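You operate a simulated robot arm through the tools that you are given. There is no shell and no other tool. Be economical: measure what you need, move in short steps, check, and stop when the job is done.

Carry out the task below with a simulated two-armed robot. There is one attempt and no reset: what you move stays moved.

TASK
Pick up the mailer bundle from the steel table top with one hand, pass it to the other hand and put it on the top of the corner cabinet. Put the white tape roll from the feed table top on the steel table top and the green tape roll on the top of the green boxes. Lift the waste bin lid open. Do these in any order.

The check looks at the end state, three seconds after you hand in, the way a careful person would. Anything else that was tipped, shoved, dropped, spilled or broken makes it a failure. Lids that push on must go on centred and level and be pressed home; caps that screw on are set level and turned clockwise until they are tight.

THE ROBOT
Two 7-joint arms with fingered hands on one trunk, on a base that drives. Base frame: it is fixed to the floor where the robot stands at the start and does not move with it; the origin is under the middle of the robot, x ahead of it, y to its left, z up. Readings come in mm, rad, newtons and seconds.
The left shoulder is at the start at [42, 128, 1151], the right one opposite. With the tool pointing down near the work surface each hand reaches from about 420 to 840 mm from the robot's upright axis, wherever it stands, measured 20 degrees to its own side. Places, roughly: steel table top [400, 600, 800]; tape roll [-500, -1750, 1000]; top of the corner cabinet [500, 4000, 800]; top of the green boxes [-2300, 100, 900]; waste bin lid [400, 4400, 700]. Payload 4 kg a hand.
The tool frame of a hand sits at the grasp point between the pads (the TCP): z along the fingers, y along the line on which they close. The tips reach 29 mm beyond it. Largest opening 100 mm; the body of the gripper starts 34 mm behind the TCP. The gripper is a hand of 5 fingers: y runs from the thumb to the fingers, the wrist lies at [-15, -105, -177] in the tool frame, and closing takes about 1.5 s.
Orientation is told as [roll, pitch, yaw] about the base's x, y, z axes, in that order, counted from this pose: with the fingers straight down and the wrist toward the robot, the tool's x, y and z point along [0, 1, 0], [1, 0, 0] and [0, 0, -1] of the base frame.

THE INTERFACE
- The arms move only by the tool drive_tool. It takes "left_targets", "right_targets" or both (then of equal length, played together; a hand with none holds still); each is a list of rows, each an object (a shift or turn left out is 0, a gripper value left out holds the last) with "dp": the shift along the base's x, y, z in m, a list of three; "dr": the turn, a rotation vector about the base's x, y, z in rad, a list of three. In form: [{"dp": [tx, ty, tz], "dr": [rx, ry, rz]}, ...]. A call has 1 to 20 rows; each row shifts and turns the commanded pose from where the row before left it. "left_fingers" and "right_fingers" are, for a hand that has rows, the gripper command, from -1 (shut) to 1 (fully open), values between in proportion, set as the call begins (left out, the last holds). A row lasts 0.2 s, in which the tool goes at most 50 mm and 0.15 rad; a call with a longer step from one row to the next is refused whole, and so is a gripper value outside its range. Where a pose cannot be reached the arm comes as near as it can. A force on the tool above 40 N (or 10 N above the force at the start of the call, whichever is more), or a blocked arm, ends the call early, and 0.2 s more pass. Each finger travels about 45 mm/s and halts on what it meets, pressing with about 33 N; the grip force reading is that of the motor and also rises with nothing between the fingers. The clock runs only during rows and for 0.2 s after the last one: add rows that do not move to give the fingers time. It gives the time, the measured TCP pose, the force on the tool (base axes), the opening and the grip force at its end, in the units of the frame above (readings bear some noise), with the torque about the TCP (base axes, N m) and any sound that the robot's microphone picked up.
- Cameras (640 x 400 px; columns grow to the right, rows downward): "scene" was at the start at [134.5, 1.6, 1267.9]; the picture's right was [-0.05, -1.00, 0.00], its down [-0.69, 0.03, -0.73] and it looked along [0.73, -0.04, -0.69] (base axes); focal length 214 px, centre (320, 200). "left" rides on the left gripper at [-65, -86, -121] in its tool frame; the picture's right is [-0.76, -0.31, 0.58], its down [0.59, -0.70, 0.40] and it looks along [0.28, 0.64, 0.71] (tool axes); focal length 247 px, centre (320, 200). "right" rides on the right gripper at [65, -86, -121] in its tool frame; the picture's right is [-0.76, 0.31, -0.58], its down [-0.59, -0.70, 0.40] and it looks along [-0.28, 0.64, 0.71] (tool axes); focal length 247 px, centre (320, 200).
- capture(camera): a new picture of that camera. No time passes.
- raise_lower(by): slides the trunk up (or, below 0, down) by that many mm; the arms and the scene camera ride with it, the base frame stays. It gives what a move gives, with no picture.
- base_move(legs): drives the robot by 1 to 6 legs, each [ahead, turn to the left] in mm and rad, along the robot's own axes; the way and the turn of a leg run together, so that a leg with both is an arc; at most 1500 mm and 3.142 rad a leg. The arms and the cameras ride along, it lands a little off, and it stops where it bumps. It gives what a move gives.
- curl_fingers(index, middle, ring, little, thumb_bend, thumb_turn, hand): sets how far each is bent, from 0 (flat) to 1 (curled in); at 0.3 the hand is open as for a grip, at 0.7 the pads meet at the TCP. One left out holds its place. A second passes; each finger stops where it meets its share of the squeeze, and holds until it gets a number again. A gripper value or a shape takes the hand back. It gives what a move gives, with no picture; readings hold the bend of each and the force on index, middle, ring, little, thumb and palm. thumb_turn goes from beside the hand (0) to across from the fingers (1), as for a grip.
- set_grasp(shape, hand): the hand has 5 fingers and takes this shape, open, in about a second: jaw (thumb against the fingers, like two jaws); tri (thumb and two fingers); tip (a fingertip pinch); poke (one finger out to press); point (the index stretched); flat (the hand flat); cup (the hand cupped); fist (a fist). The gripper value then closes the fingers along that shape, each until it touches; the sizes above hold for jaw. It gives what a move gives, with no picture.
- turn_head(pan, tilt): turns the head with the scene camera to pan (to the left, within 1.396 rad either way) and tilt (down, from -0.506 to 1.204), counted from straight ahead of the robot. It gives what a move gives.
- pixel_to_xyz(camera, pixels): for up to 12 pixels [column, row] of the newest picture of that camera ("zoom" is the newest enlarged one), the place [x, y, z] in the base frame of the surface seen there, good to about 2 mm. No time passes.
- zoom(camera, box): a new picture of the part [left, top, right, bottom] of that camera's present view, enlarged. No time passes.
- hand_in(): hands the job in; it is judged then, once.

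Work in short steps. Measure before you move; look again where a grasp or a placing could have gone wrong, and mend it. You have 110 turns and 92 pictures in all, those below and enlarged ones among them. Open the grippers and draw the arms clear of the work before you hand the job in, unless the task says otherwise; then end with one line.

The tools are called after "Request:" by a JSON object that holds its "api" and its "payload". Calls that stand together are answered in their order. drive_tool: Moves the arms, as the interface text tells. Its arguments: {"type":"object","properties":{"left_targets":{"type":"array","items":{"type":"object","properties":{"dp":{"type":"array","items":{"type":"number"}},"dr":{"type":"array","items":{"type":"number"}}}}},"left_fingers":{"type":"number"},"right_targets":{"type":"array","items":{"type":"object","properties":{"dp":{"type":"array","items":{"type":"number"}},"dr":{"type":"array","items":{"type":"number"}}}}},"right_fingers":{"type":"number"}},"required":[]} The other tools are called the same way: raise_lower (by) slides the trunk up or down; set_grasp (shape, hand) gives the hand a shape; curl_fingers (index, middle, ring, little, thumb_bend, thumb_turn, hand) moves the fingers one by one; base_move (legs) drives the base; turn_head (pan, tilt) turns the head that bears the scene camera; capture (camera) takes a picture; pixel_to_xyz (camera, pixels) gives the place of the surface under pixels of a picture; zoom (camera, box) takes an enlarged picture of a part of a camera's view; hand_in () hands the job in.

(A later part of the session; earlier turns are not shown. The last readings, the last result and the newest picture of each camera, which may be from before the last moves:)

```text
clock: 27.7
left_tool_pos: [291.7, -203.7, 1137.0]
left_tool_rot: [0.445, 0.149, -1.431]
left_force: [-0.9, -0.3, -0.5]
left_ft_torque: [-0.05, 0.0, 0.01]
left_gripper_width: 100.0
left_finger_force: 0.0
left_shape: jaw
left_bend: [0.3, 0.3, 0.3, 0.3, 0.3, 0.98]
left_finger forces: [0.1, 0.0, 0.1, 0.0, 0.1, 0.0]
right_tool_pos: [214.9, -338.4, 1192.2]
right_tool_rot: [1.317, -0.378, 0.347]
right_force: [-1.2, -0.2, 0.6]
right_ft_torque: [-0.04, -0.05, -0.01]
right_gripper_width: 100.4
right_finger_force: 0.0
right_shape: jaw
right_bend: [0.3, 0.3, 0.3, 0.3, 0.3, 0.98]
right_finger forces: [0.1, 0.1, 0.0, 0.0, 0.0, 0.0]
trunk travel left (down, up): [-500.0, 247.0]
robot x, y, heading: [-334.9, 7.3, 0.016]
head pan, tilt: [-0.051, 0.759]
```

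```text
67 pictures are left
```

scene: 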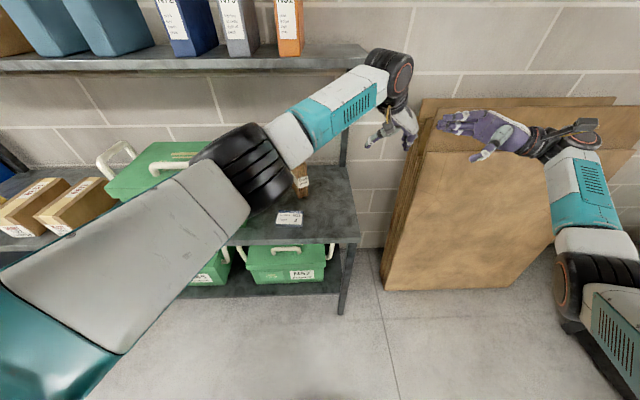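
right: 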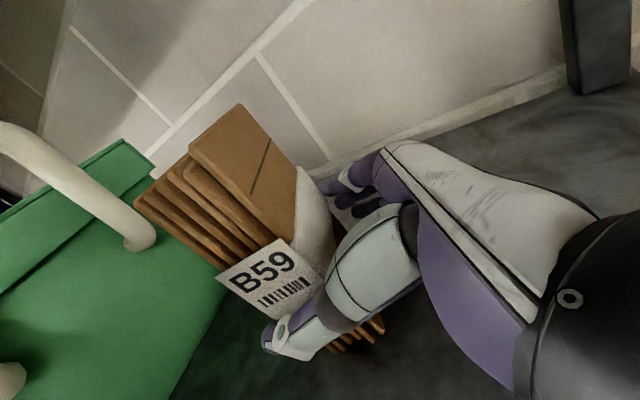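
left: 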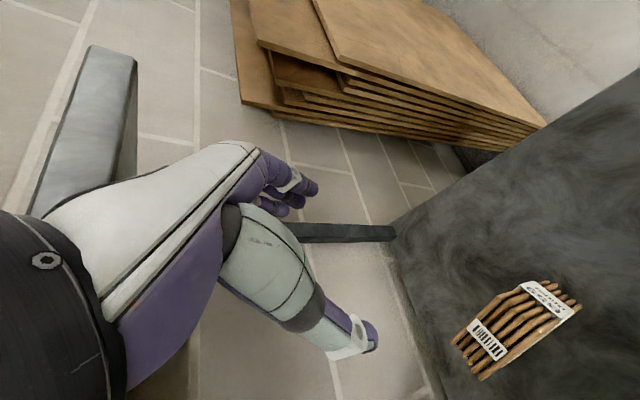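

All clear now. I bring the left hand back to its own side with upright tool (yaw -1.11), then lower the trunk 75 mm.

Request:
{"api": "drive_tool", "payload": {"left_targets": [{"dp": [-0.005, 0.033, -0.005], "dr": [-0.042, 0.084, 0.064]}, {"dp": [-0.005, 0.033, -0.005], "dr": [-0.042, 0.084, 0.064]}, {"dp": [-0.005, 0.033, -0.005], "dr": [-0.042, 0.084, 0.064]}, {"dp": [-0.005, 0.033, -0.005], "dr": [-0.042, 0.084, 0.064]}, {"dp": [-0.005, 0.033, -0.005], "dr": [-0.042, 0.084, 0.064]}, {"dp": [-0.005, 0.033, -0.005]}, {"dp": [-0.005, 0.033, -0.005]}, {"dp": [-0.005, 0.033, -0.005]}, {}, {}]}}

Request:
{"api": "raise_lower", "payload": {"by": -75}}

```text
clock: 29.9
left_tool_pos: [254.2, 58.4, 1095.1]
left_tool_rot: [-0.016, 0.064, -1.154]
left_force: [0.5, 0.3, 0.2]
left_ft_torque: [-0.02, -0.02, 0.01]
left_gripper_width: 100.0
left_finger_force: 0.0
left_shape: jaw
left_bend: [0.3, 0.3, 0.3, 0.3, 0.3, 0.98]
left_finger forces: [0.0, 0.0, 0.0, 0.0, 0.0, 0.1]
right_tool_pos: [214.5, -338.0, 1193.9]
right_tool_rot: [1.319, -0.376, 0.347]
right_force: [-0.5, 0.0, -0.1]
right_ft_torque: [-0.01, 0.0, 0.02]
right_gripper_width: 100.0
right_finger_force: 0.0
right_shape: jaw
right_bend: [0.3, 0.3, 0.3, 0.3, 0.3, 0.98]
right_finger forces: [0.0, 0.0, 0.1, 0.0, 0.0, 0.1]
trunk travel left (down, up): [-500.0, 247.0]
robot x, y, heading: [-338.5, 0.5, 0.019]
head pan, tilt: [-0.051, 0.759]
```

```text
clock: 31.1
left_tool_pos: [253.0, 59.4, 1021.1]
left_tool_rot: [-0.016, 0.063, -1.154]
left_force: [0.1, 0.2, 0.0]
left_ft_torque: [0.02, 0.0, -0.01]
left_gripper_width: 99.7
left_finger_force: 0.0
left_shape: jaw
left_bend: [0.3, 0.3, 0.3, 0.3, 0.3, 0.98]
left_finger forces: [0.0, 0.0, 0.1, 0.1, 0.0, 0.0]
right_tool_pos: [215.0, -339.4, 1119.5]
right_tool_rot: [1.317, -0.378, 0.348]
right_force: [-0.6, 0.5, 0.4]
right_ft_torque: [0.03, 0.02, 0.0]
right_gripper_width: 99.8
right_finger_force: 0.0
right_shape: jaw
right_bend: [0.3, 0.3, 0.3, 0.3, 0.3, 0.98]
right_finger forces: [0.0, 0.0, 0.1, 0.0, 0.1, 0.1]
trunk travel left (down, up): [-425.0, 322.0]
robot x, y, heading: [-342.1, 4.9, 0.017]
head pan, tilt: [-0.051, 0.759]
```

Next I straighten the right hand and draw it back a little, and fix the left hand's small tilt, before driving ahead.

Request:
{"api": "drive_tool", "payload": {"left_targets": [{"dr": [0.0, -0.02, 0.01]}, {"dr": [0.0, -0.02, 0.01]}, {"dr": [0.03, -0.0, 0.01]}, {"dr": [0.03, -0.0, 0.01]}, {}], "right_targets": [{"dp": [-0.012, 0.01, 0], "dr": [0.02, 0.094, -0.087]}, {"dp": [-0.012, 0.01, 0], "dr": [0.02, 0.094, -0.087]}, {"dp": [-0.012, 0.01, 0], "dr": [0.02, 0.094, -0.087]}, {"dp": [-0.012, 0.01, 0], "dr": [0.02, 0.094, -0.087]}, {}]}}

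Request:
{"api": "base_move", "payload": {"legs": [[150, 0]]}}

Request:
{"api": "capture", "payload": {"camera": "left"}}

Request:
{"api": "capture", "payload": {"camera": "scene"}}

```text
clock: 32.3
left_tool_pos: [254.2, 60.6, 1021.3]
left_tool_rot: [0.046, 0.102, -1.11]
left_force: [-0.2, 0.1, 0.7]
left_ft_torque: [-0.02, -0.01, -0.01]
left_gripper_width: 100.0
left_finger_force: 0.0
left_shape: jaw
left_bend: [0.3, 0.3, 0.3, 0.3, 0.3, 0.98]
left_finger forces: [0.0, 0.1, 0.0, 0.0, 0.0, 0.0]
right_tool_pos: [166.2, -297.2, 1119.7]
right_tool_rot: [1.461, -0.019, -0.035]
right_force: [-0.2, -0.4, 0.7]
right_ft_torque: [0.01, 0.0, -0.01]
right_gripper_width: 99.9
right_finger_force: 0.0
right_shape: jaw
right_bend: [0.3, 0.3, 0.3, 0.3, 0.3, 0.98]
right_finger forces: [0.1, 0.0, 0.0, 0.1, 0.0, 0.1]
trunk travel left (down, up): [-425.0, 322.0]
robot x, y, heading: [-339.1, 3.8, 0.024]
head pan, tilt: [-0.051, 0.759]
```

```text
clock: 33.6
left_tool_pos: [403.3, 64.1, 1019.4]
left_tool_rot: [0.045, 0.101, -1.109]
left_force: [0.2, 0.3, 0.0]
left_ft_torque: [-0.05, 0.02, -0.02]
left_gripper_width: 100.0
left_finger_force: 0.1
left_shape: jaw
left_bend: [0.3, 0.3, 0.3, 0.3, 0.3, 0.98]
left_finger forces: [0.1, 0.0, 0.0, 0.0, 0.0, 0.1]
right_tool_pos: [317.9, -293.3, 1118.4]
right_tool_rot: [1.46, -0.018, -0.028]
right_force: [0.5, -0.1, 0.6]
right_ft_torque: [0.03, -0.04, 0.05]
right_gripper_width: 99.9
right_finger_force: 0.0
right_shape: jaw
right_bend: [0.3, 0.3, 0.3, 0.3, 0.3, 0.98]
right_finger forces: [0.0, 0.0, 0.0, 0.1, 0.0, 0.1]
trunk travel left (down, up): [-425.0, 322.0]
robot x, y, heading: [-191.5, 10.0, 0.019]
head pan, tilt: [-0.051, 0.759]
```

```text
66 pictures are left
```

left: 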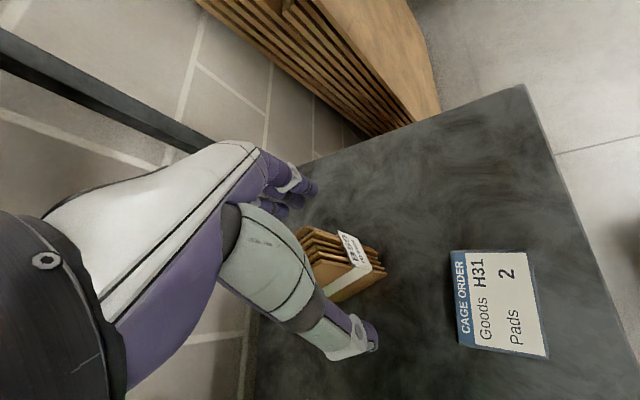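

```text
65 pictures are left
```

scene: 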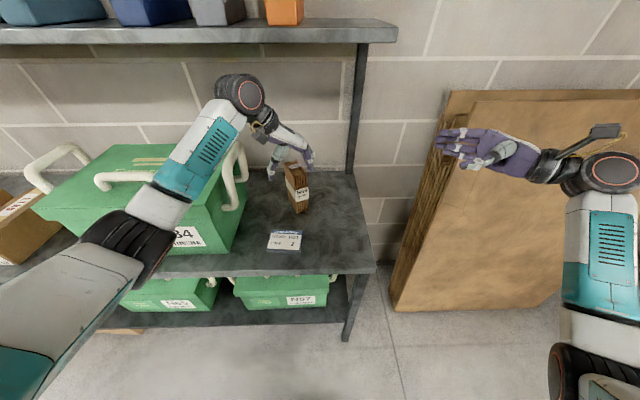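

Good arrangement; I measure the bundle top and the left wrist/forearm relative to shelf and handle.

Request:
{"api": "zoom", "payload": {"camera": "scene", "box": [180, 60, 380, 220]}}

Request:
{"api": "pixel_to_xyz", "payload": {"camera": "scene", "pixels": [[285, 164], [303, 164], [307, 181], [292, 188], [297, 172], [240, 78], [258, 95], [205, 150], [225, 120], [240, 150], [130, 225]]}}

```text
2.50 times, centred on (280, 140) of scene
```

zoom: 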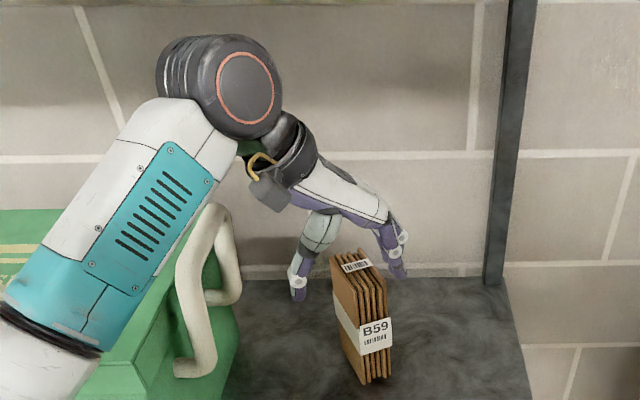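

```text
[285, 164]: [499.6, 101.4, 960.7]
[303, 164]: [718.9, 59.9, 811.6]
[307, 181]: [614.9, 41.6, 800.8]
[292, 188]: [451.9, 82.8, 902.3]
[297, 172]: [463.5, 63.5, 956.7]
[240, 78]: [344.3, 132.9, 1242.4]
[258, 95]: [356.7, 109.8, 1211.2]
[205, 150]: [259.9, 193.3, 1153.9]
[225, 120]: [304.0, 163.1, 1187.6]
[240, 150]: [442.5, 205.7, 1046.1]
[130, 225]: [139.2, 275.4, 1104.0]
```

Wrist top would stay below the shelf, but the forearm would come close to the toolbox handle (z 1044). I raise the trunk 100 mm here (still in front of the shelf) and then lower the hand again to z≈1012, levelling the tool.

Request:
{"api": "raise_lower", "payload": {"by": 100}}

Request:
{"api": "drive_tool", "payload": {"left_targets": [{"dp": [0, 0, -0.035], "dr": [-0.055, 0, 0]}, {"dp": [0, 0, -0.035], "dr": [-0.055, 0, 0]}, {"dp": [0, 0, -0.035]}, {"dp": [0.0, 0, -0.002]}, {}, {}]}}

Request:
{"api": "zoom", "payload": {"camera": "scene", "box": [100, 60, 380, 260]}}

```text
clock: 35.0
left_tool_pos: [403.4, 66.1, 1120.3]
left_tool_rot: [0.045, 0.102, -1.107]
left_force: [0.2, -0.3, -1.3]
left_ft_torque: [0.0, -0.01, -0.01]
left_gripper_width: 100.0
left_finger_force: 0.0
left_shape: jaw
left_bend: [0.3, 0.3, 0.3, 0.3, 0.3, 0.98]
left_finger forces: [0.0, 0.0, 0.1, 0.1, 0.0, 0.0]
right_tool_pos: [317.6, -293.5, 1217.9]
right_tool_rot: [1.459, -0.02, -0.031]
right_force: [-0.1, 1.4, -0.6]
right_ft_torque: [0.0, 0.01, -0.03]
right_gripper_width: 100.0
right_finger_force: 0.0
right_shape: jaw
right_bend: [0.3, 0.3, 0.3, 0.3, 0.3, 0.98]
right_finger forces: [0.0, 0.0, 0.1, 0.0, 0.0, 0.0]
trunk travel left (down, up): [-525.0, 222.0]
robot x, y, heading: [-192.4, 12.2, 0.021]
head pan, tilt: [-0.051, 0.759]
```

```text
clock: 36.4
left_tool_pos: [402.0, 66.1, 1013.8]
left_tool_rot: [-0.001, 0.002, -1.11]
left_force: [0.2, -0.3, -0.3]
left_ft_torque: [0.0, 0.0, 0.0]
left_gripper_width: 100.1
left_finger_force: 0.0
left_shape: jaw
left_bend: [0.3, 0.3, 0.3, 0.3, 0.3, 0.98]
left_finger forces: [0.1, 0.1, 0.0, 0.0, 0.0, 0.1]
right_tool_pos: [316.3, -291.3, 1219.4]
right_tool_rot: [1.46, -0.02, -0.031]
right_force: [0.0, -0.2, 0.4]
right_ft_torque: [0.01, 0.01, -0.01]
right_gripper_width: 100.0
right_finger_force: 0.0
right_shape: jaw
right_bend: [0.3, 0.3, 0.3, 0.3, 0.3, 0.98]
right_finger forces: [0.1, 0.1, 0.0, 0.1, 0.0, 0.1]
trunk travel left (down, up): [-525.0, 222.0]
robot x, y, heading: [-188.7, 5.7, 0.016]
head pan, tilt: [-0.051, 0.759]
```

```text
2.00 times, centred on (240, 160) of scene
```

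zoom: 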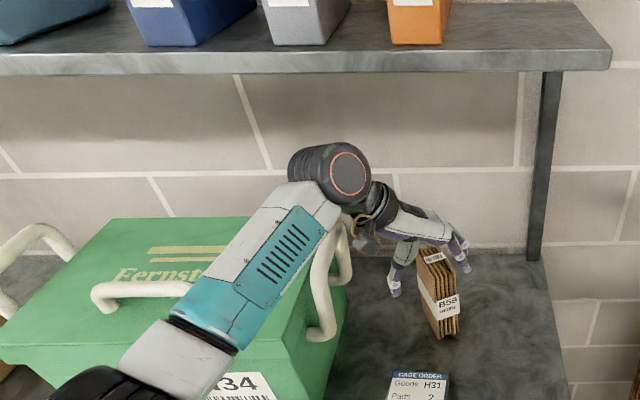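

Tool is level at yaw -1.11. Now forward 75 mm at z≈1013 to sit above the bundle's centre (477, 68).

Request:
{"api": "drive_tool", "payload": {"left_targets": [{"dp": [0.019, 0.0005, 0]}, {"dp": [0.019, 0.0005, 0]}, {"dp": [0.019, 0.0005, 0]}, {"dp": [0.018, 0.0005, 0]}, {}, {}]}}

Request:
{"api": "zoom", "payload": {"camera": "scene", "box": [200, 80, 380, 240]}}

Request:
{"api": "capture", "payload": {"camera": "left"}}

```text
clock: 37.8
left_tool_pos: [479.0, 67.0, 1012.8]
left_tool_rot: [0.001, 0.002, -1.111]
left_force: [-0.1, -0.1, 0.7]
left_ft_torque: [0.02, 0.02, 0.0]
left_gripper_width: 99.8
left_finger_force: 0.1
left_shape: jaw
left_bend: [0.3, 0.3, 0.3, 0.3, 0.3, 0.98]
left_finger forces: [0.0, 0.0, 0.0, 0.1, 0.1, 0.0]
right_tool_pos: [316.8, -292.8, 1220.0]
right_tool_rot: [1.459, -0.019, -0.029]
right_force: [0.6, 0.4, 0.1]
right_ft_torque: [-0.03, 0.0, -0.02]
right_gripper_width: 100.2
right_finger_force: 0.1
right_shape: jaw
right_bend: [0.3, 0.3, 0.3, 0.3, 0.3, 0.98]
right_finger forces: [0.0, 0.0, 0.0, 0.1, 0.0, 0.0]
trunk travel left (down, up): [-525.0, 222.0]
robot x, y, heading: [-192.5, 6.1, 0.025]
head pan, tilt: [-0.051, 0.759]
```

```text
2.50 times, centred on (290, 160) of scene
```

zoom: 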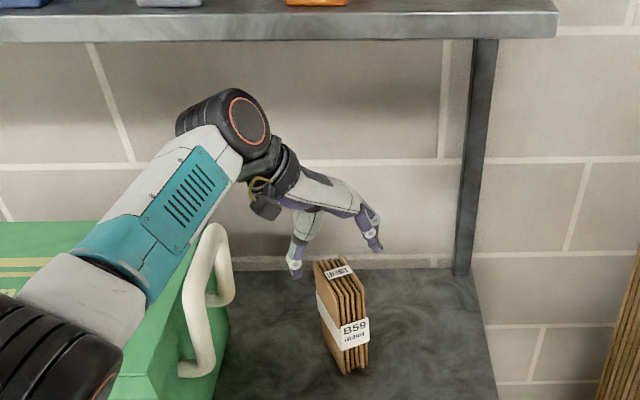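

```text
61 pictures are left
```

left: 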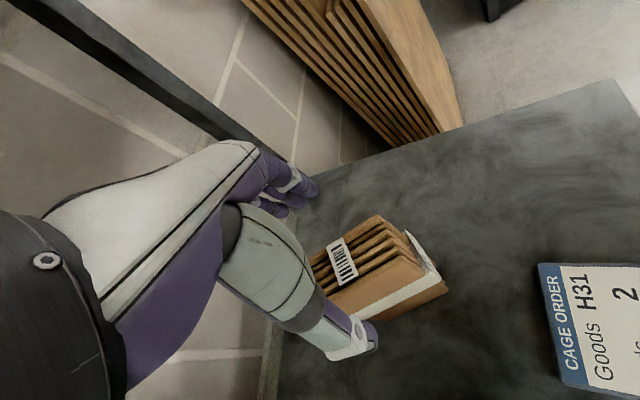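

Bundle sits between thumb and fingers. I descend to z≈935 in small steps.

Request:
{"api": "drive_tool", "payload": {"left_targets": [{"dp": [-0.001, 0, -0.016]}, {"dp": [0, 0, -0.016]}, {"dp": [0, 0, -0.016]}, {"dp": [0, 0, -0.016]}, {"dp": [0, 0, -0.013]}, {}, {}]}}

Request:
{"api": "zoom", "payload": {"camera": "scene", "box": [200, 80, 380, 240]}}

Request:
{"api": "capture", "payload": {"camera": "left"}}

```text
clock: 39.4
left_tool_pos: [477.6, 67.4, 937.5]
left_tool_rot: [-0.001, 0.001, -1.112]
left_force: [-0.3, 0.1, -0.1]
left_ft_torque: [-0.01, 0.0, 0.03]
left_gripper_width: 99.9
left_finger_force: 0.0
left_shape: jaw
left_bend: [0.3, 0.3, 0.3, 0.3, 0.3, 0.98]
left_finger forces: [0.0, 0.0, 0.0, 0.1, 0.0, 0.0]
right_tool_pos: [316.8, -293.0, 1220.1]
right_tool_rot: [1.459, -0.021, -0.03]
right_force: [-0.5, 0.8, -0.2]
right_ft_torque: [-0.02, 0.0, -0.01]
right_gripper_width: 99.7
right_finger_force: 0.1
right_shape: jaw
right_bend: [0.3, 0.3, 0.3, 0.3, 0.3, 0.98]
right_finger forces: [0.0, 0.0, 0.0, 0.1, 0.0, 0.0]
trunk travel left (down, up): [-525.0, 222.0]
robot x, y, heading: [-190.1, 4.6, 0.016]
head pan, tilt: [-0.051, 0.759]
```

```text
2.50 times, centred on (290, 160) of scene
```

zoom: 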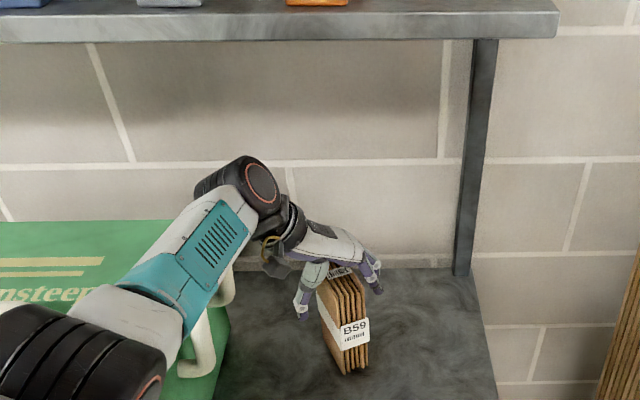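

```text
59 pictures are left
```

left: 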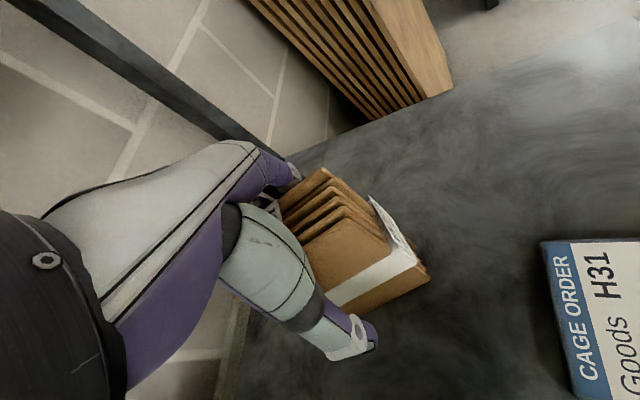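

No contact so far. I close the left hand, waiting for the fingers.

Request:
{"api": "drive_tool", "payload": {"left_targets": [{}, {}, {}, {}, {}, {}, {}, {}, {}, {}], "left_fingers": -1}}

Request:
{"api": "capture", "payload": {"camera": "left"}}

```text
clock: 41.6
left_tool_pos: [476.8, 66.4, 936.8]
left_tool_rot: [-0.001, 0.001, -1.109]
left_force: [0.4, 1.3, 0.6]
left_ft_torque: [0.01, 0.05, 0.01]
left_gripper_width: 38.9
left_finger_force: 33.5
left_shape: jaw
left_bend: [0.48, 0.51, 0.74, 0.56, 0.38, 0.98]
left_finger forces: [17.4, 7.9, 3.6, 1.4, 30.4, 0.0]
right_tool_pos: [316.4, -293.2, 1219.5]
right_tool_rot: [1.46, -0.018, -0.029]
right_force: [-0.4, 0.6, 0.0]
right_ft_torque: [0.0, 0.0, -0.01]
right_gripper_width: 99.9
right_finger_force: 0.2
right_shape: jaw
right_bend: [0.3, 0.3, 0.3, 0.3, 0.3, 0.98]
right_finger forces: [0.0, 0.0, 0.1, 0.0, 0.0, 0.0]
trunk travel left (down, up): [-525.0, 222.0]
robot x, y, heading: [-188.9, 8.2, 0.027]
head pan, tilt: [-0.051, 0.759]
```

```text
58 pictures are left
```

left: 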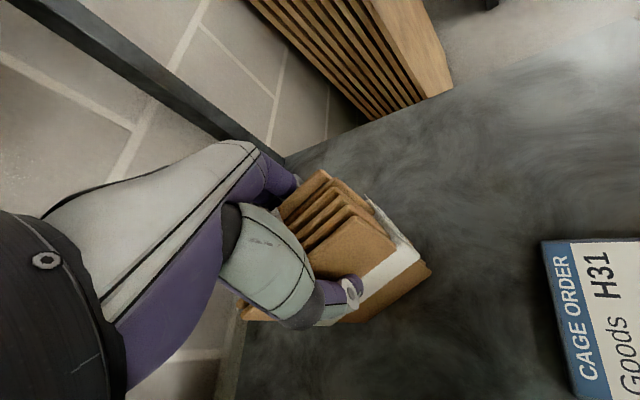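

Held at 38.9 mm with ~33 N. I lift 70 mm (staying below the shelf), then drive back 400 mm to free space.

Request:
{"api": "drive_tool", "payload": {"left_targets": [{"dp": [0, 0, 0.01]}, {"dp": [0, 0, 0.02]}, {"dp": [0, 0, 0.02]}, {"dp": [0, 0, 0.02]}, {}]}}

Request:
{"api": "base_move", "payload": {"legs": [[-400, 0]]}}

Request:
{"api": "capture", "payload": {"camera": "scene"}}

```text
clock: 42.8
left_tool_pos: [475.4, 65.5, 1005.8]
left_tool_rot: [-0.001, 0.001, -1.111]
left_force: [-0.4, -0.4, -0.5]
left_ft_torque: [-0.01, 0.01, 0.02]
left_gripper_width: 38.7
left_finger_force: 33.1
left_shape: jaw
left_bend: [0.48, 0.52, 0.74, 0.56, 0.38, 0.98]
left_finger forces: [17.5, 7.9, 3.6, 1.2, 30.4, 0.0]
right_tool_pos: [315.4, -292.3, 1219.2]
right_tool_rot: [1.459, -0.02, -0.029]
right_force: [0.6, 0.8, -0.1]
right_ft_torque: [0.03, 0.01, 0.0]
right_gripper_width: 100.2
right_finger_force: 0.1
right_shape: jaw
right_bend: [0.3, 0.3, 0.3, 0.3, 0.3, 0.98]
right_finger forces: [0.0, 0.0, 0.0, 0.0, 0.1, 0.1]
trunk travel left (down, up): [-525.0, 222.0]
robot x, y, heading: [-189.7, 8.4, 0.023]
head pan, tilt: [-0.051, 0.759]
```

```text
clock: 44.5
left_tool_pos: [256.6, 63.1, 1006.1]
left_tool_rot: [-0.003, 0.004, -1.111]
left_force: [-0.3, -0.1, -0.4]
left_ft_torque: [-0.01, -0.01, -0.01]
left_gripper_width: 38.9
left_finger_force: 33.2
left_shape: jaw
left_bend: [0.48, 0.52, 0.74, 0.56, 0.38, 0.98]
left_finger forces: [17.5, 8.1, 3.6, 1.1, 30.4, 0.0]
right_tool_pos: [97.9, -296.3, 1219.2]
right_tool_rot: [1.459, -0.018, -0.028]
right_force: [-0.2, -0.2, -0.3]
right_ft_torque: [0.02, 0.02, -0.04]
right_gripper_width: 100.1
right_finger_force: 0.2
right_shape: jaw
right_bend: [0.3, 0.3, 0.3, 0.3, 0.3, 0.98]
right_finger forces: [0.0, 0.1, 0.1, 0.0, 0.0, 0.0]
trunk travel left (down, up): [-525.0, 222.0]
robot x, y, heading: [-410.3, 6.9, 0.023]
head pan, tilt: [-0.051, 0.759]
stopped in leg 1: the robot was blocked; the commanded pose is now the measured one
```

```text
57 pictures are left
```

scene: 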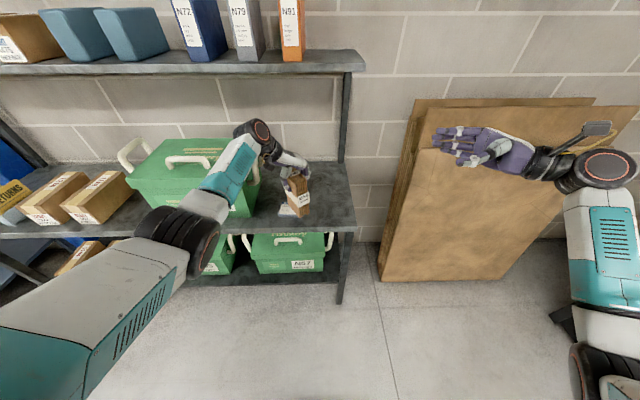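

The robot bumped something behind it at x≈-410. I look left and right with the head to see what is there.

Request:
{"api": "turn_head", "payload": {"pan": -1.39, "tilt": 0.5}}

Request:
{"api": "capture", "payload": {"camera": "scene"}}

Request:
{"api": "turn_head", "payload": {"pan": 1.39, "tilt": 0.5}}

Request:
{"api": "capture", "payload": {"camera": "scene"}}

```text
clock: 46.0
left_tool_pos: [256.0, 61.7, 1006.5]
left_tool_rot: [-0.004, 0.002, -1.11]
left_force: [0.1, 0.4, -0.6]
left_ft_torque: [-0.02, 0.0, 0.0]
left_gripper_width: 38.5
left_finger_force: 33.5
left_shape: jaw
left_bend: [0.48, 0.52, 0.74, 0.56, 0.38, 0.98]
left_finger forces: [17.6, 8.1, 3.6, 1.2, 30.4, 0.0]
right_tool_pos: [99.1, -297.0, 1219.6]
right_tool_rot: [1.458, -0.019, -0.031]
right_force: [0.3, -0.4, 0.3]
right_ft_torque: [0.01, 0.01, 0.02]
right_gripper_width: 99.9
right_finger_force: 0.1
right_shape: jaw
right_bend: [0.3, 0.3, 0.3, 0.3, 0.3, 0.98]
right_finger forces: [0.0, 0.1, 0.0, 0.0, 0.0, 0.0]
trunk travel left (down, up): [-525.0, 222.0]
robot x, y, heading: [-411.3, 6.3, 0.018]
head pan, tilt: [-1.389, 0.499]
```

```text
56 pictures are left
```

scene: 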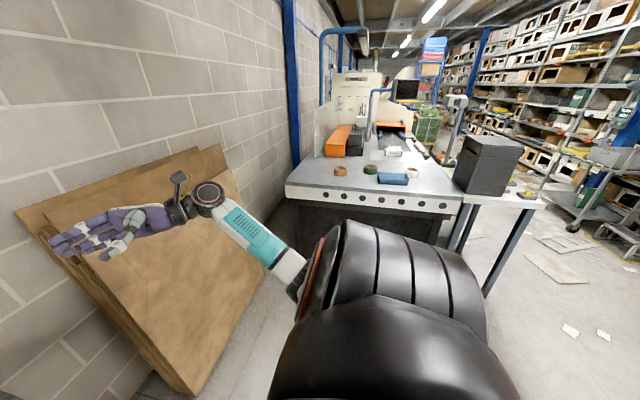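

```text
clock: 48.4
left_tool_pos: [256.5, 60.8, 1005.9]
left_tool_rot: [-0.003, 0.003, -1.11]
left_force: [-0.8, 0.3, -1.7]
left_ft_torque: [-0.03, 0.0, 0.01]
left_gripper_width: 39.0
left_finger_force: 33.2
left_shape: jaw
left_bend: [0.48, 0.52, 0.74, 0.56, 0.38, 0.98]
left_finger forces: [17.5, 8.0, 3.6, 1.2, 30.4, 0.0]
right_tool_pos: [97.4, -295.7, 1219.4]
right_tool_rot: [1.46, -0.02, -0.029]
right_force: [0.3, -0.4, -0.3]
right_ft_torque: [-0.02, -0.04, 0.0]
right_gripper_width: 100.1
right_finger_force: 0.0
right_shape: jaw
right_bend: [0.3, 0.3, 0.3, 0.3, 0.3, 0.98]
right_finger forces: [0.0, 0.1, 0.0, 0.0, 0.0, 0.1]
trunk travel left (down, up): [-525.0, 222.0]
robot x, y, heading: [-414.6, 2.1, 0.028]
head pan, tilt: [1.389, 0.499]
```

```text
55 pictures are left
```

scene: 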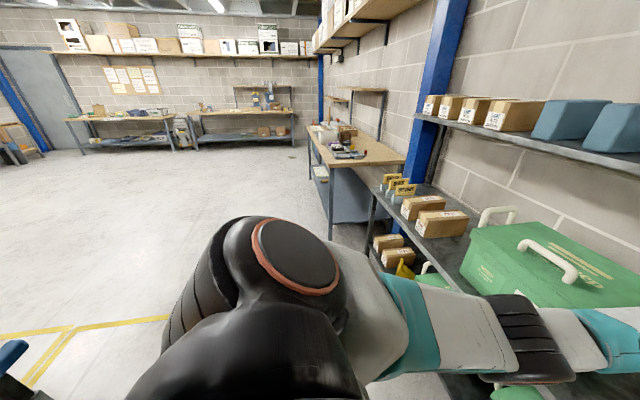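

Right: the feed table with tape rolls at (340,170), (370,168), (411,172). I measure those (from that view later) and the blue thing at (12,355) behind-left.

Request:
{"api": "pixel_to_xyz", "payload": {"camera": "scene", "pixels": [[12, 355], [30, 392], [50, 340], [345, 155], [320, 165], [405, 160], [300, 130], [255, 105], [215, 140], [170, 150], [100, 150], [40, 150]]}}

```text
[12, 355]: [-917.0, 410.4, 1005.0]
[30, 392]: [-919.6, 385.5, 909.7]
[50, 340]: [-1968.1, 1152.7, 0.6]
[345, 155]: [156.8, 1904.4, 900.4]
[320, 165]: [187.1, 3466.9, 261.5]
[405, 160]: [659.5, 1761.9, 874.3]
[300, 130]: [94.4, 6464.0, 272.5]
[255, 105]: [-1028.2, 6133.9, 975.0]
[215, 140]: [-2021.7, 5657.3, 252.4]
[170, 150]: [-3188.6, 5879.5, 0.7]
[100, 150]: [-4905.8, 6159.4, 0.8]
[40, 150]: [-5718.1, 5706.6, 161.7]
```

Something stands behind at x≈-917; I drive ahead 60 mm for margin, turn the head forward, and bring the hands to handover poses: left hand to yaw 0, right hand level pointing +y.

Request:
{"api": "base_move", "payload": {"legs": [[60, 0]]}}

Request:
{"api": "turn_head", "payload": {"pan": 0, "tilt": 0.6}}

Request:
{"api": "drive_tool", "payload": {"left_targets": [{"dp": [-0.0108, 0.0025, 0.0168], "dr": [0, 0, 0.1388]}, {"dp": [-0.0108, 0.0025, 0.0168], "dr": [0, 0, 0.1388]}, {"dp": [-0.0108, 0.0025, 0.0168], "dr": [0, 0, 0.1388]}, {"dp": [-0.0108, 0.0025, 0.0168], "dr": [0, 0, 0.1388]}, {"dp": [-0.0108, 0.0025, 0.0168], "dr": [0, 0, 0.1388]}, {"dp": [-0.0108, 0.0025, 0.0168], "dr": [0, 0, 0.1388]}, {"dp": [-0.0108, 0.0025, 0.0168], "dr": [0, 0, 0.1388]}, {"dp": [-0.0108, 0.0025, 0.0168], "dr": [0, 0, 0.1388]}, {}, {}], "right_targets": [{"dp": [0.009, 0.022, -0.02], "dr": [0.014, 0.002, 0.004]}, {"dp": [0.009, 0.022, -0.02], "dr": [0.014, 0.002, 0.004]}, {"dp": [0.009, 0.022, -0.02], "dr": [0.014, 0.002, 0.004]}, {"dp": [0.009, 0.022, -0.02], "dr": [0.014, 0.002, 0.004]}, {"dp": [0.009, 0.022, -0.02], "dr": [0.014, 0.002, 0.004]}, {"dp": [0.009, 0.022, -0.02], "dr": [0.014, 0.002, 0.004]}, {"dp": [0.009, 0.022, -0.02], "dr": [0.014, 0.002, 0.004]}, {"dp": [0.009, 0.022, -0.02], "dr": [0.014, 0.002, 0.004]}, {}, {}]}}

Request:
{"api": "capture", "payload": {"camera": "scene"}}

Request:
{"api": "capture", "payload": {"camera": "right"}}

```text
clock: 49.4
left_tool_pos: [314.4, 61.8, 1005.7]
left_tool_rot: [-0.003, 0.003, -1.113]
left_force: [0.5, -0.5, -0.9]
left_ft_torque: [-0.02, 0.01, 0.02]
left_gripper_width: 38.9
left_finger_force: 33.0
left_shape: jaw
left_bend: [0.48, 0.52, 0.74, 0.56, 0.38, 0.98]
left_finger forces: [17.5, 8.1, 3.6, 1.2, 30.3, 0.0]
right_tool_pos: [154.9, -296.2, 1220.7]
right_tool_rot: [1.458, -0.019, -0.032]
right_force: [-0.3, 0.4, -0.7]
right_ft_torque: [0.01, 0.0, 0.0]
right_gripper_width: 99.9
right_finger_force: 0.2
right_shape: jaw
right_bend: [0.3, 0.3, 0.3, 0.3, 0.3, 0.98]
right_finger forces: [0.0, 0.1, 0.0, 0.1, 0.0, 0.1]
trunk travel left (down, up): [-525.0, 222.0]
robot x, y, heading: [-351.5, 5.3, 0.019]
head pan, tilt: [1.389, 0.499]
```

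```text
clock: 50.9
left_tool_pos: [315.7, 61.4, 1006.4]
left_tool_rot: [-0.005, 0.003, -1.112]
left_force: [-0.5, -0.2, -0.5]
left_ft_torque: [0.0, 0.0, 0.01]
left_gripper_width: 39.2
left_finger_force: 33.2
left_shape: jaw
left_bend: [0.48, 0.52, 0.74, 0.56, 0.38, 0.98]
left_finger forces: [17.5, 8.0, 3.6, 1.2, 30.4, 0.0]
right_tool_pos: [156.9, -294.6, 1220.2]
right_tool_rot: [1.459, -0.02, -0.031]
right_force: [0.1, 0.7, 0.2]
right_ft_torque: [0.0, 0.0, -0.04]
right_gripper_width: 100.0
right_finger_force: 0.1
right_shape: jaw
right_bend: [0.3, 0.3, 0.3, 0.3, 0.3, 0.98]
right_finger forces: [0.1, 0.0, 0.0, 0.0, 0.0, 0.0]
trunk travel left (down, up): [-525.0, 222.0]
robot x, y, heading: [-351.7, 4.5, 0.021]
head pan, tilt: [0.0, 0.6]
```

```text
clock: 53.1
left_tool_pos: [229.6, 83.1, 1141.0]
left_tool_rot: [-0.004, 0.004, 0.001]
left_force: [-0.9, -0.3, -1.0]
left_ft_torque: [0.05, 0.0, -0.03]
left_gripper_width: 38.7
left_finger_force: 33.5
left_shape: jaw
left_bend: [0.48, 0.52, 0.74, 0.56, 0.38, 0.98]
left_finger forces: [17.6, 8.0, 3.6, 1.1, 30.3, 0.0]
right_tool_pos: [225.6, -120.0, 1061.2]
right_tool_rot: [1.571, -0.001, 0.0]
right_force: [-0.2, -0.3, 0.0]
right_ft_torque: [-0.02, 0.01, 0.0]
right_gripper_width: 100.1
right_finger_force: 0.0
right_shape: jaw
right_bend: [0.3, 0.3, 0.3, 0.3, 0.3, 0.98]
right_finger forces: [0.0, 0.1, 0.0, 0.1, 0.1, 0.1]
trunk travel left (down, up): [-525.0, 222.0]
robot x, y, heading: [-351.2, 4.3, 0.02]
head pan, tilt: [0.0, 0.6]
```

```text
54 pictures are left
```

scene: 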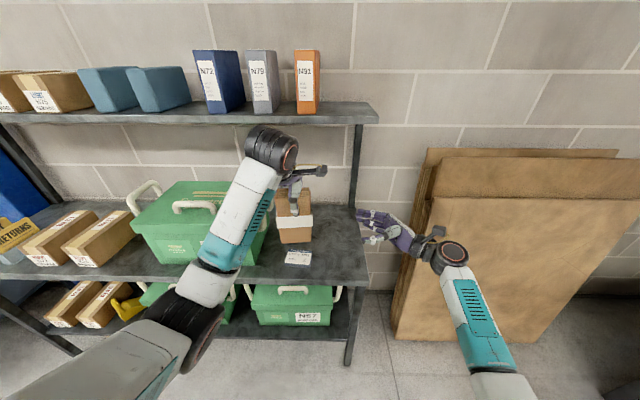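

```text
53 pictures are left
```

right: 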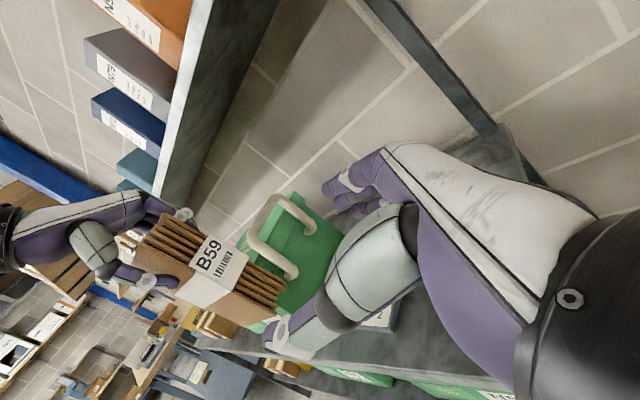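

Hands are lined up. I measure the bundle's near edge and bottom in the right camera: (280,285), (262,318), (195,225), (180,292).

Request:
{"api": "pixel_to_xyz", "payload": {"camera": "right", "pixels": [[282, 288], [266, 308], [240, 262], [225, 262], [168, 225], [158, 265], [150, 280], [190, 213], [200, 290], [240, 315]]}}

```text
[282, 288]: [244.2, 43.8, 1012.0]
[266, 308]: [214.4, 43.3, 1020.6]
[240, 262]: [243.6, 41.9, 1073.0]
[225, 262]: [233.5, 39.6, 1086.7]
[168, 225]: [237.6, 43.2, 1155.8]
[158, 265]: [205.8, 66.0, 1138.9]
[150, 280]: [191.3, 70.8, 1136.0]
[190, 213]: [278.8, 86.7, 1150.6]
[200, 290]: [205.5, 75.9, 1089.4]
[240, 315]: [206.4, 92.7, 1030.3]
```

Bundle: x 206–248, near edge y=43, bottom z≈1005. I bring the right hand in to y≈68, z≈1056.

Request:
{"api": "drive_tool", "payload": {"right_targets": [{"dp": [0.0005, 0.024, -0.001]}, {"dp": [0.0005, 0.024, -0.001]}, {"dp": [0, 0.024, -0.001]}, {"dp": [0, 0.024, -0.001]}, {"dp": [0, 0.024, 0]}, {"dp": [0, 0.024, 0]}, {"dp": [0, 0.024, 0]}, {"dp": [0, 0.02, 0]}, {}, {}]}}

Request:
{"api": "capture", "payload": {"camera": "right"}}

Request:
{"api": "zoom", "payload": {"camera": "scene", "box": [220, 120, 420, 280]}}

```text
clock: 55.3
left_tool_pos: [229.9, 82.1, 1141.6]
left_tool_rot: [-0.005, 0.004, -0.002]
left_force: [-0.1, -0.1, -1.8]
left_ft_torque: [-0.01, 0.0, -0.02]
left_gripper_width: 38.8
left_finger_force: 32.9
left_shape: jaw
left_bend: [0.48, 0.52, 0.74, 0.56, 0.38, 0.98]
left_finger forces: [17.7, 8.0, 3.6, 1.1, 30.4, 0.1]
right_tool_pos: [228.0, 68.9, 1054.0]
right_tool_rot: [1.571, -0.001, -0.001]
right_force: [-0.2, 0.1, 1.1]
right_ft_torque: [-0.01, -0.03, -0.01]
right_gripper_width: 100.2
right_finger_force: 0.1
right_shape: jaw
right_bend: [0.3, 0.3, 0.3, 0.3, 0.3, 0.98]
right_finger forces: [0.0, 0.0, 0.1, 0.0, 0.1, 0.0]
trunk travel left (down, up): [-525.0, 222.0]
robot x, y, heading: [-348.5, 7.8, 0.018]
head pan, tilt: [0.0, 0.6]
```

```text
52 pictures are left
```

right: 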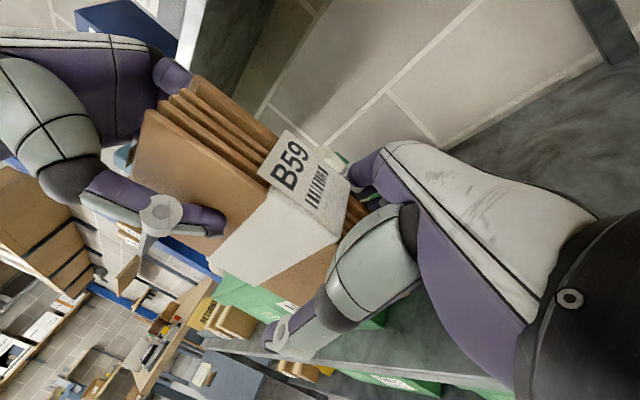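

```text
2.50 times, centred on (320, 200) of scene
```

zoom: 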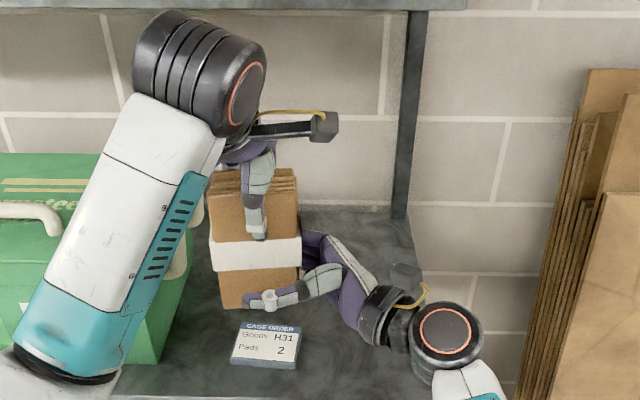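

The bundle's lower half lies between the right hand's thumb and fingers with no contact with the left fingers. I close the right hand.

Request:
{"api": "drive_tool", "payload": {"right_targets": [{}, {}, {}, {}, {}, {}, {}, {}, {}, {}], "right_fingers": -1}}

Request:
{"api": "capture", "payload": {"camera": "right"}}

```text
clock: 57.5
left_tool_pos: [229.5, 81.4, 1138.8]
left_tool_rot: [-0.003, 0.003, 0.0]
left_force: [0.3, -1.2, -0.9]
left_ft_torque: [0.01, 0.14, -0.31]
left_gripper_width: 38.5
left_finger_force: 32.7
left_shape: jaw
left_bend: [0.48, 0.51, 0.74, 0.55, 0.38, 0.99]
left_finger forces: [17.0, 9.4, 4.8, 3.0, 33.1, 0.0]
right_tool_pos: [227.8, 69.0, 1054.8]
right_tool_rot: [1.572, -0.002, 0.0]
right_force: [-0.7, 2.1, 0.6]
right_ft_torque: [-0.12, -0.3, 0.3]
right_gripper_width: 34.5
right_finger_force: 33.0
right_shape: jaw
right_bend: [0.46, 0.5, 0.75, 0.42, 0.47, 1.0]
right_finger forces: [13.5, 12.9, 3.7, 3.6, 34.7, 0.0]
trunk travel left (down, up): [-525.0, 222.0]
robot x, y, heading: [-350.0, 3.3, 0.018]
head pan, tilt: [0.0, 0.6]
```

```text
50 pictures are left
```

right: 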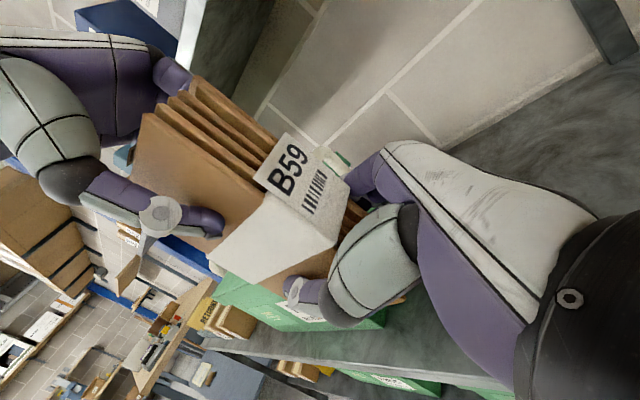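

The right hand holds it (33 N). I open the left hand and draw it straight up.

Request:
{"api": "drive_tool", "payload": {"left_targets": [{}, {}, {}, {}, {}, {}, {}, {}, {"dp": [0, 0, 0.02]}, {"dp": [0, 0, 0.03]}, {"dp": [0, 0, 0.03]}, {"dp": [0, 0.01, 0.03]}, {"dp": [0, 0.04, 0.01]}, {"dp": [0, 0.045, 0]}, {"dp": [0, 0.045, 0]}, {"dp": [0, 0.04, -0.02]}, {}], "left_fingers": 1}}

Request:
{"api": "zoom", "payload": {"camera": "scene", "box": [160, 80, 440, 300]}}

```text
clock: 61.1
left_tool_pos: [228.9, 261.6, 1240.3]
left_tool_rot: [-0.002, 0.004, -0.001]
left_force: [-0.2, 0.5, -0.7]
left_ft_torque: [0.01, 0.04, 0.0]
left_gripper_width: 99.9
left_finger_force: 0.0
left_shape: jaw
left_bend: [0.3, 0.3, 0.3, 0.3, 0.3, 0.98]
left_finger forces: [0.0, 0.0, 0.0, 0.0, 0.0, 0.1]
right_tool_pos: [228.9, 68.2, 1054.3]
right_tool_rot: [1.57, -0.001, -0.002]
right_force: [0.8, 0.6, -0.2]
right_ft_torque: [0.02, -0.03, 0.03]
right_gripper_width: 33.4
right_finger_force: 32.6
right_shape: jaw
right_bend: [0.45, 0.51, 0.75, 0.54, 0.48, 0.97]
right_finger forces: [16.3, 12.5, 3.9, 1.3, 33.5, 0.0]
trunk travel left (down, up): [-525.0, 222.0]
robot x, y, heading: [-354.7, 3.3, 0.019]
head pan, tilt: [0.0, 0.6]
```

```text
1.82 times, centred on (300, 190) of scene
```

zoom: 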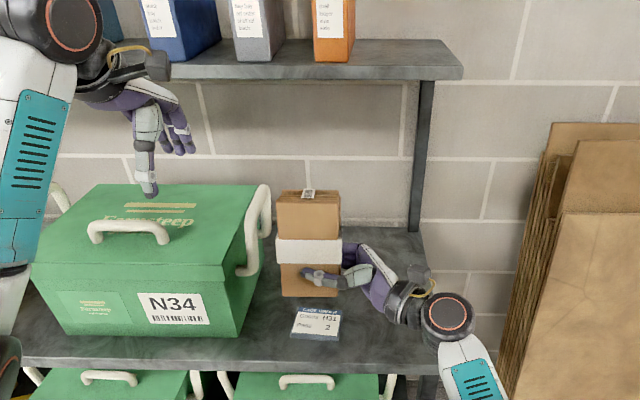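

Handover done; the bundle is upright in the right hand. I turn the base left toward the cabinet side and look.

Request:
{"api": "base_move", "payload": {"legs": [[0, 1.55]]}}

Request:
{"api": "turn_head", "payload": {"pan": 0.5, "tilt": 0.3}}

Request:
{"api": "capture", "payload": {"camera": "scene"}}

Request:
{"api": "turn_head", "payload": {"pan": -0.6, "tilt": 0.3}}

Request:
{"api": "capture", "payload": {"camera": "scene"}}

```text
clock: 65.5
left_tool_pos: [-612.0, 583.9, 1240.1]
left_tool_rot: [-0.003, 0.004, 1.576]
left_force: [0.3, 0.0, -0.1]
left_ft_torque: [0.0, 0.0, 0.07]
left_gripper_width: 99.8
left_finger_force: 0.2
left_shape: jaw
left_bend: [0.3, 0.3, 0.3, 0.3, 0.3, 0.98]
left_finger forces: [0.1, 0.0, 0.0, 0.0, 0.1, 0.0]
right_tool_pos: [-417.9, 584.9, 1054.9]
right_tool_rot: [1.572, -0.002, 1.575]
right_force: [0.1, 0.0, -0.6]
right_ft_torque: [-0.03, -0.03, -0.03]
right_gripper_width: 33.4
right_finger_force: 33.2
right_shape: jaw
right_bend: [0.45, 0.51, 0.75, 0.54, 0.48, 0.97]
right_finger forces: [16.2, 12.3, 3.9, 1.1, 33.0, 0.0]
trunk travel left (down, up): [-525.0, 222.0]
robot x, y, heading: [-354.6, 3.4, 1.596]
head pan, tilt: [0.0, 0.6]
```

```text
clock: 66.4
left_tool_pos: [-613.3, 584.1, 1239.2]
left_tool_rot: [-0.003, 0.005, 1.575]
left_force: [-0.1, -0.2, 0.3]
left_ft_torque: [0.01, -0.02, -0.02]
left_gripper_width: 99.8
left_finger_force: 0.0
left_shape: jaw
left_bend: [0.3, 0.3, 0.3, 0.3, 0.3, 0.98]
left_finger forces: [0.0, 0.0, 0.1, 0.0, 0.0, 0.0]
right_tool_pos: [-418.0, 586.0, 1054.9]
right_tool_rot: [1.57, -0.002, 1.578]
right_force: [-0.4, 0.0, -0.9]
right_ft_torque: [0.01, -0.04, 0.0]
right_gripper_width: 33.4
right_finger_force: 33.1
right_shape: jaw
right_bend: [0.45, 0.51, 0.75, 0.54, 0.48, 0.97]
right_finger forces: [16.2, 12.3, 3.8, 1.2, 33.0, 0.1]
trunk travel left (down, up): [-525.0, 222.0]
robot x, y, heading: [-351.6, 4.4, 1.591]
head pan, tilt: [0.499, 0.3]
```

```text
48 pictures are left
```

scene: 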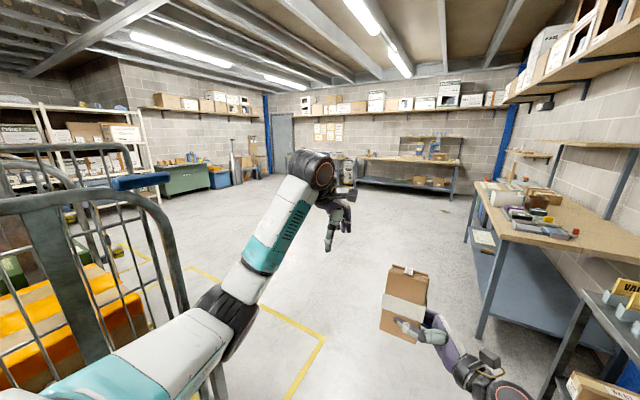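

```text
clock: 67.7
left_tool_pos: [-612.6, 583.8, 1240.3]
left_tool_rot: [-0.002, 0.004, 1.577]
left_force: [-0.1, -0.2, 0.0]
left_ft_torque: [0.03, 0.02, 0.02]
left_gripper_width: 99.9
left_finger_force: 0.1
left_shape: jaw
left_bend: [0.3, 0.3, 0.3, 0.3, 0.3, 0.98]
left_finger forces: [0.0, 0.0, 0.1, 0.1, 0.0, 0.1]
right_tool_pos: [-418.8, 585.6, 1054.4]
right_tool_rot: [1.572, -0.002, 1.576]
right_force: [0.0, 0.2, -1.5]
right_ft_torque: [-0.02, -0.03, -0.04]
right_gripper_width: 33.2
right_finger_force: 33.1
right_shape: jaw
right_bend: [0.45, 0.51, 0.75, 0.54, 0.48, 0.97]
right_finger forces: [16.2, 12.3, 3.8, 1.2, 33.0, 0.0]
trunk travel left (down, up): [-525.0, 222.0]
robot x, y, heading: [-345.5, 5.4, 1.596]
head pan, tilt: [-0.6, 0.3]
```

```text
47 pictures are left
```

scene: 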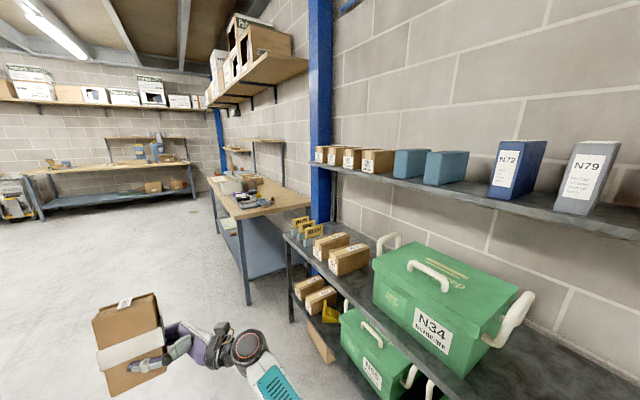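

Path along +y is clear (roll cage behind-left, benches at x>150). I drive 2600 mm toward the cabinet and look again.

Request:
{"api": "base_move", "payload": {"legs": [[0, -0.02], [1400, 0], [1200, 0]]}}

Request:
{"api": "capture", "payload": {"camera": "scene"}}

```text
clock: 80.7
left_tool_pos: [-684.2, 3167.2, 1240.0]
left_tool_rot: [-0.004, 0.005, 1.573]
left_force: [0.3, -0.2, 0.0]
left_ft_torque: [0.01, 0.01, 0.04]
left_gripper_width: 100.2
left_finger_force: 0.1
left_shape: jaw
left_bend: [0.3, 0.3, 0.3, 0.3, 0.3, 0.98]
left_finger forces: [0.0, 0.0, 0.0, 0.0, 0.1, 0.0]
right_tool_pos: [-490.2, 3168.3, 1054.5]
right_tool_rot: [1.571, -0.002, 1.574]
right_force: [0.0, -0.2, -1.1]
right_ft_torque: [0.0, -0.01, 0.01]
right_gripper_width: 33.1
right_finger_force: 32.8
right_shape: jaw
right_bend: [0.45, 0.51, 0.75, 0.54, 0.48, 0.97]
right_finger forces: [16.3, 12.3, 3.8, 1.0, 33.1, 0.0]
trunk travel left (down, up): [-525.0, 222.0]
robot x, y, heading: [-422.5, 2588.1, 1.597]
head pan, tilt: [-0.6, 0.3]
```

```text
46 pictures are left
```

scene: 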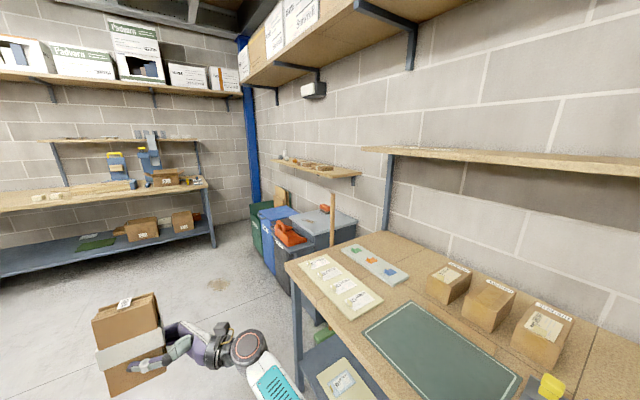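

Past the bench I see a grey cabinet (~(320,235)) with orange item and coloured bins beside it. I zoom and measure.

Request:
{"api": "zoom", "payload": {"camera": "scene", "box": [220, 170, 400, 300]}}

Request:
{"api": "pixel_to_xyz", "payload": {"camera": "scene", "pixels": [[300, 222], [355, 218], [320, 240], [290, 238], [275, 210], [262, 208], [285, 195], [333, 215], [320, 212], [330, 170], [292, 262], [380, 240]]}}

```text
3.08 times, centred on (310, 235) of scene
```

zoom: 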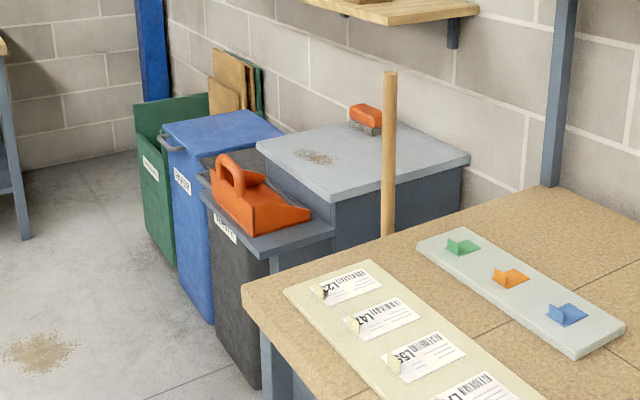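

```text
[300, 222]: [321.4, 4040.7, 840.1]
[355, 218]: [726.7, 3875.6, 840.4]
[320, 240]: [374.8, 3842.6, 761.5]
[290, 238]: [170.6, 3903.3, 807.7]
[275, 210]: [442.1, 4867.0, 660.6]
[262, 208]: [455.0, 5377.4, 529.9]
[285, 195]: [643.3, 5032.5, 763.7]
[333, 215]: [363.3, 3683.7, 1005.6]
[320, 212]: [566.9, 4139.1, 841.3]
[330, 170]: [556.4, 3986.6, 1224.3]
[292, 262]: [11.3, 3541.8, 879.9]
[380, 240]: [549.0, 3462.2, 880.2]
```

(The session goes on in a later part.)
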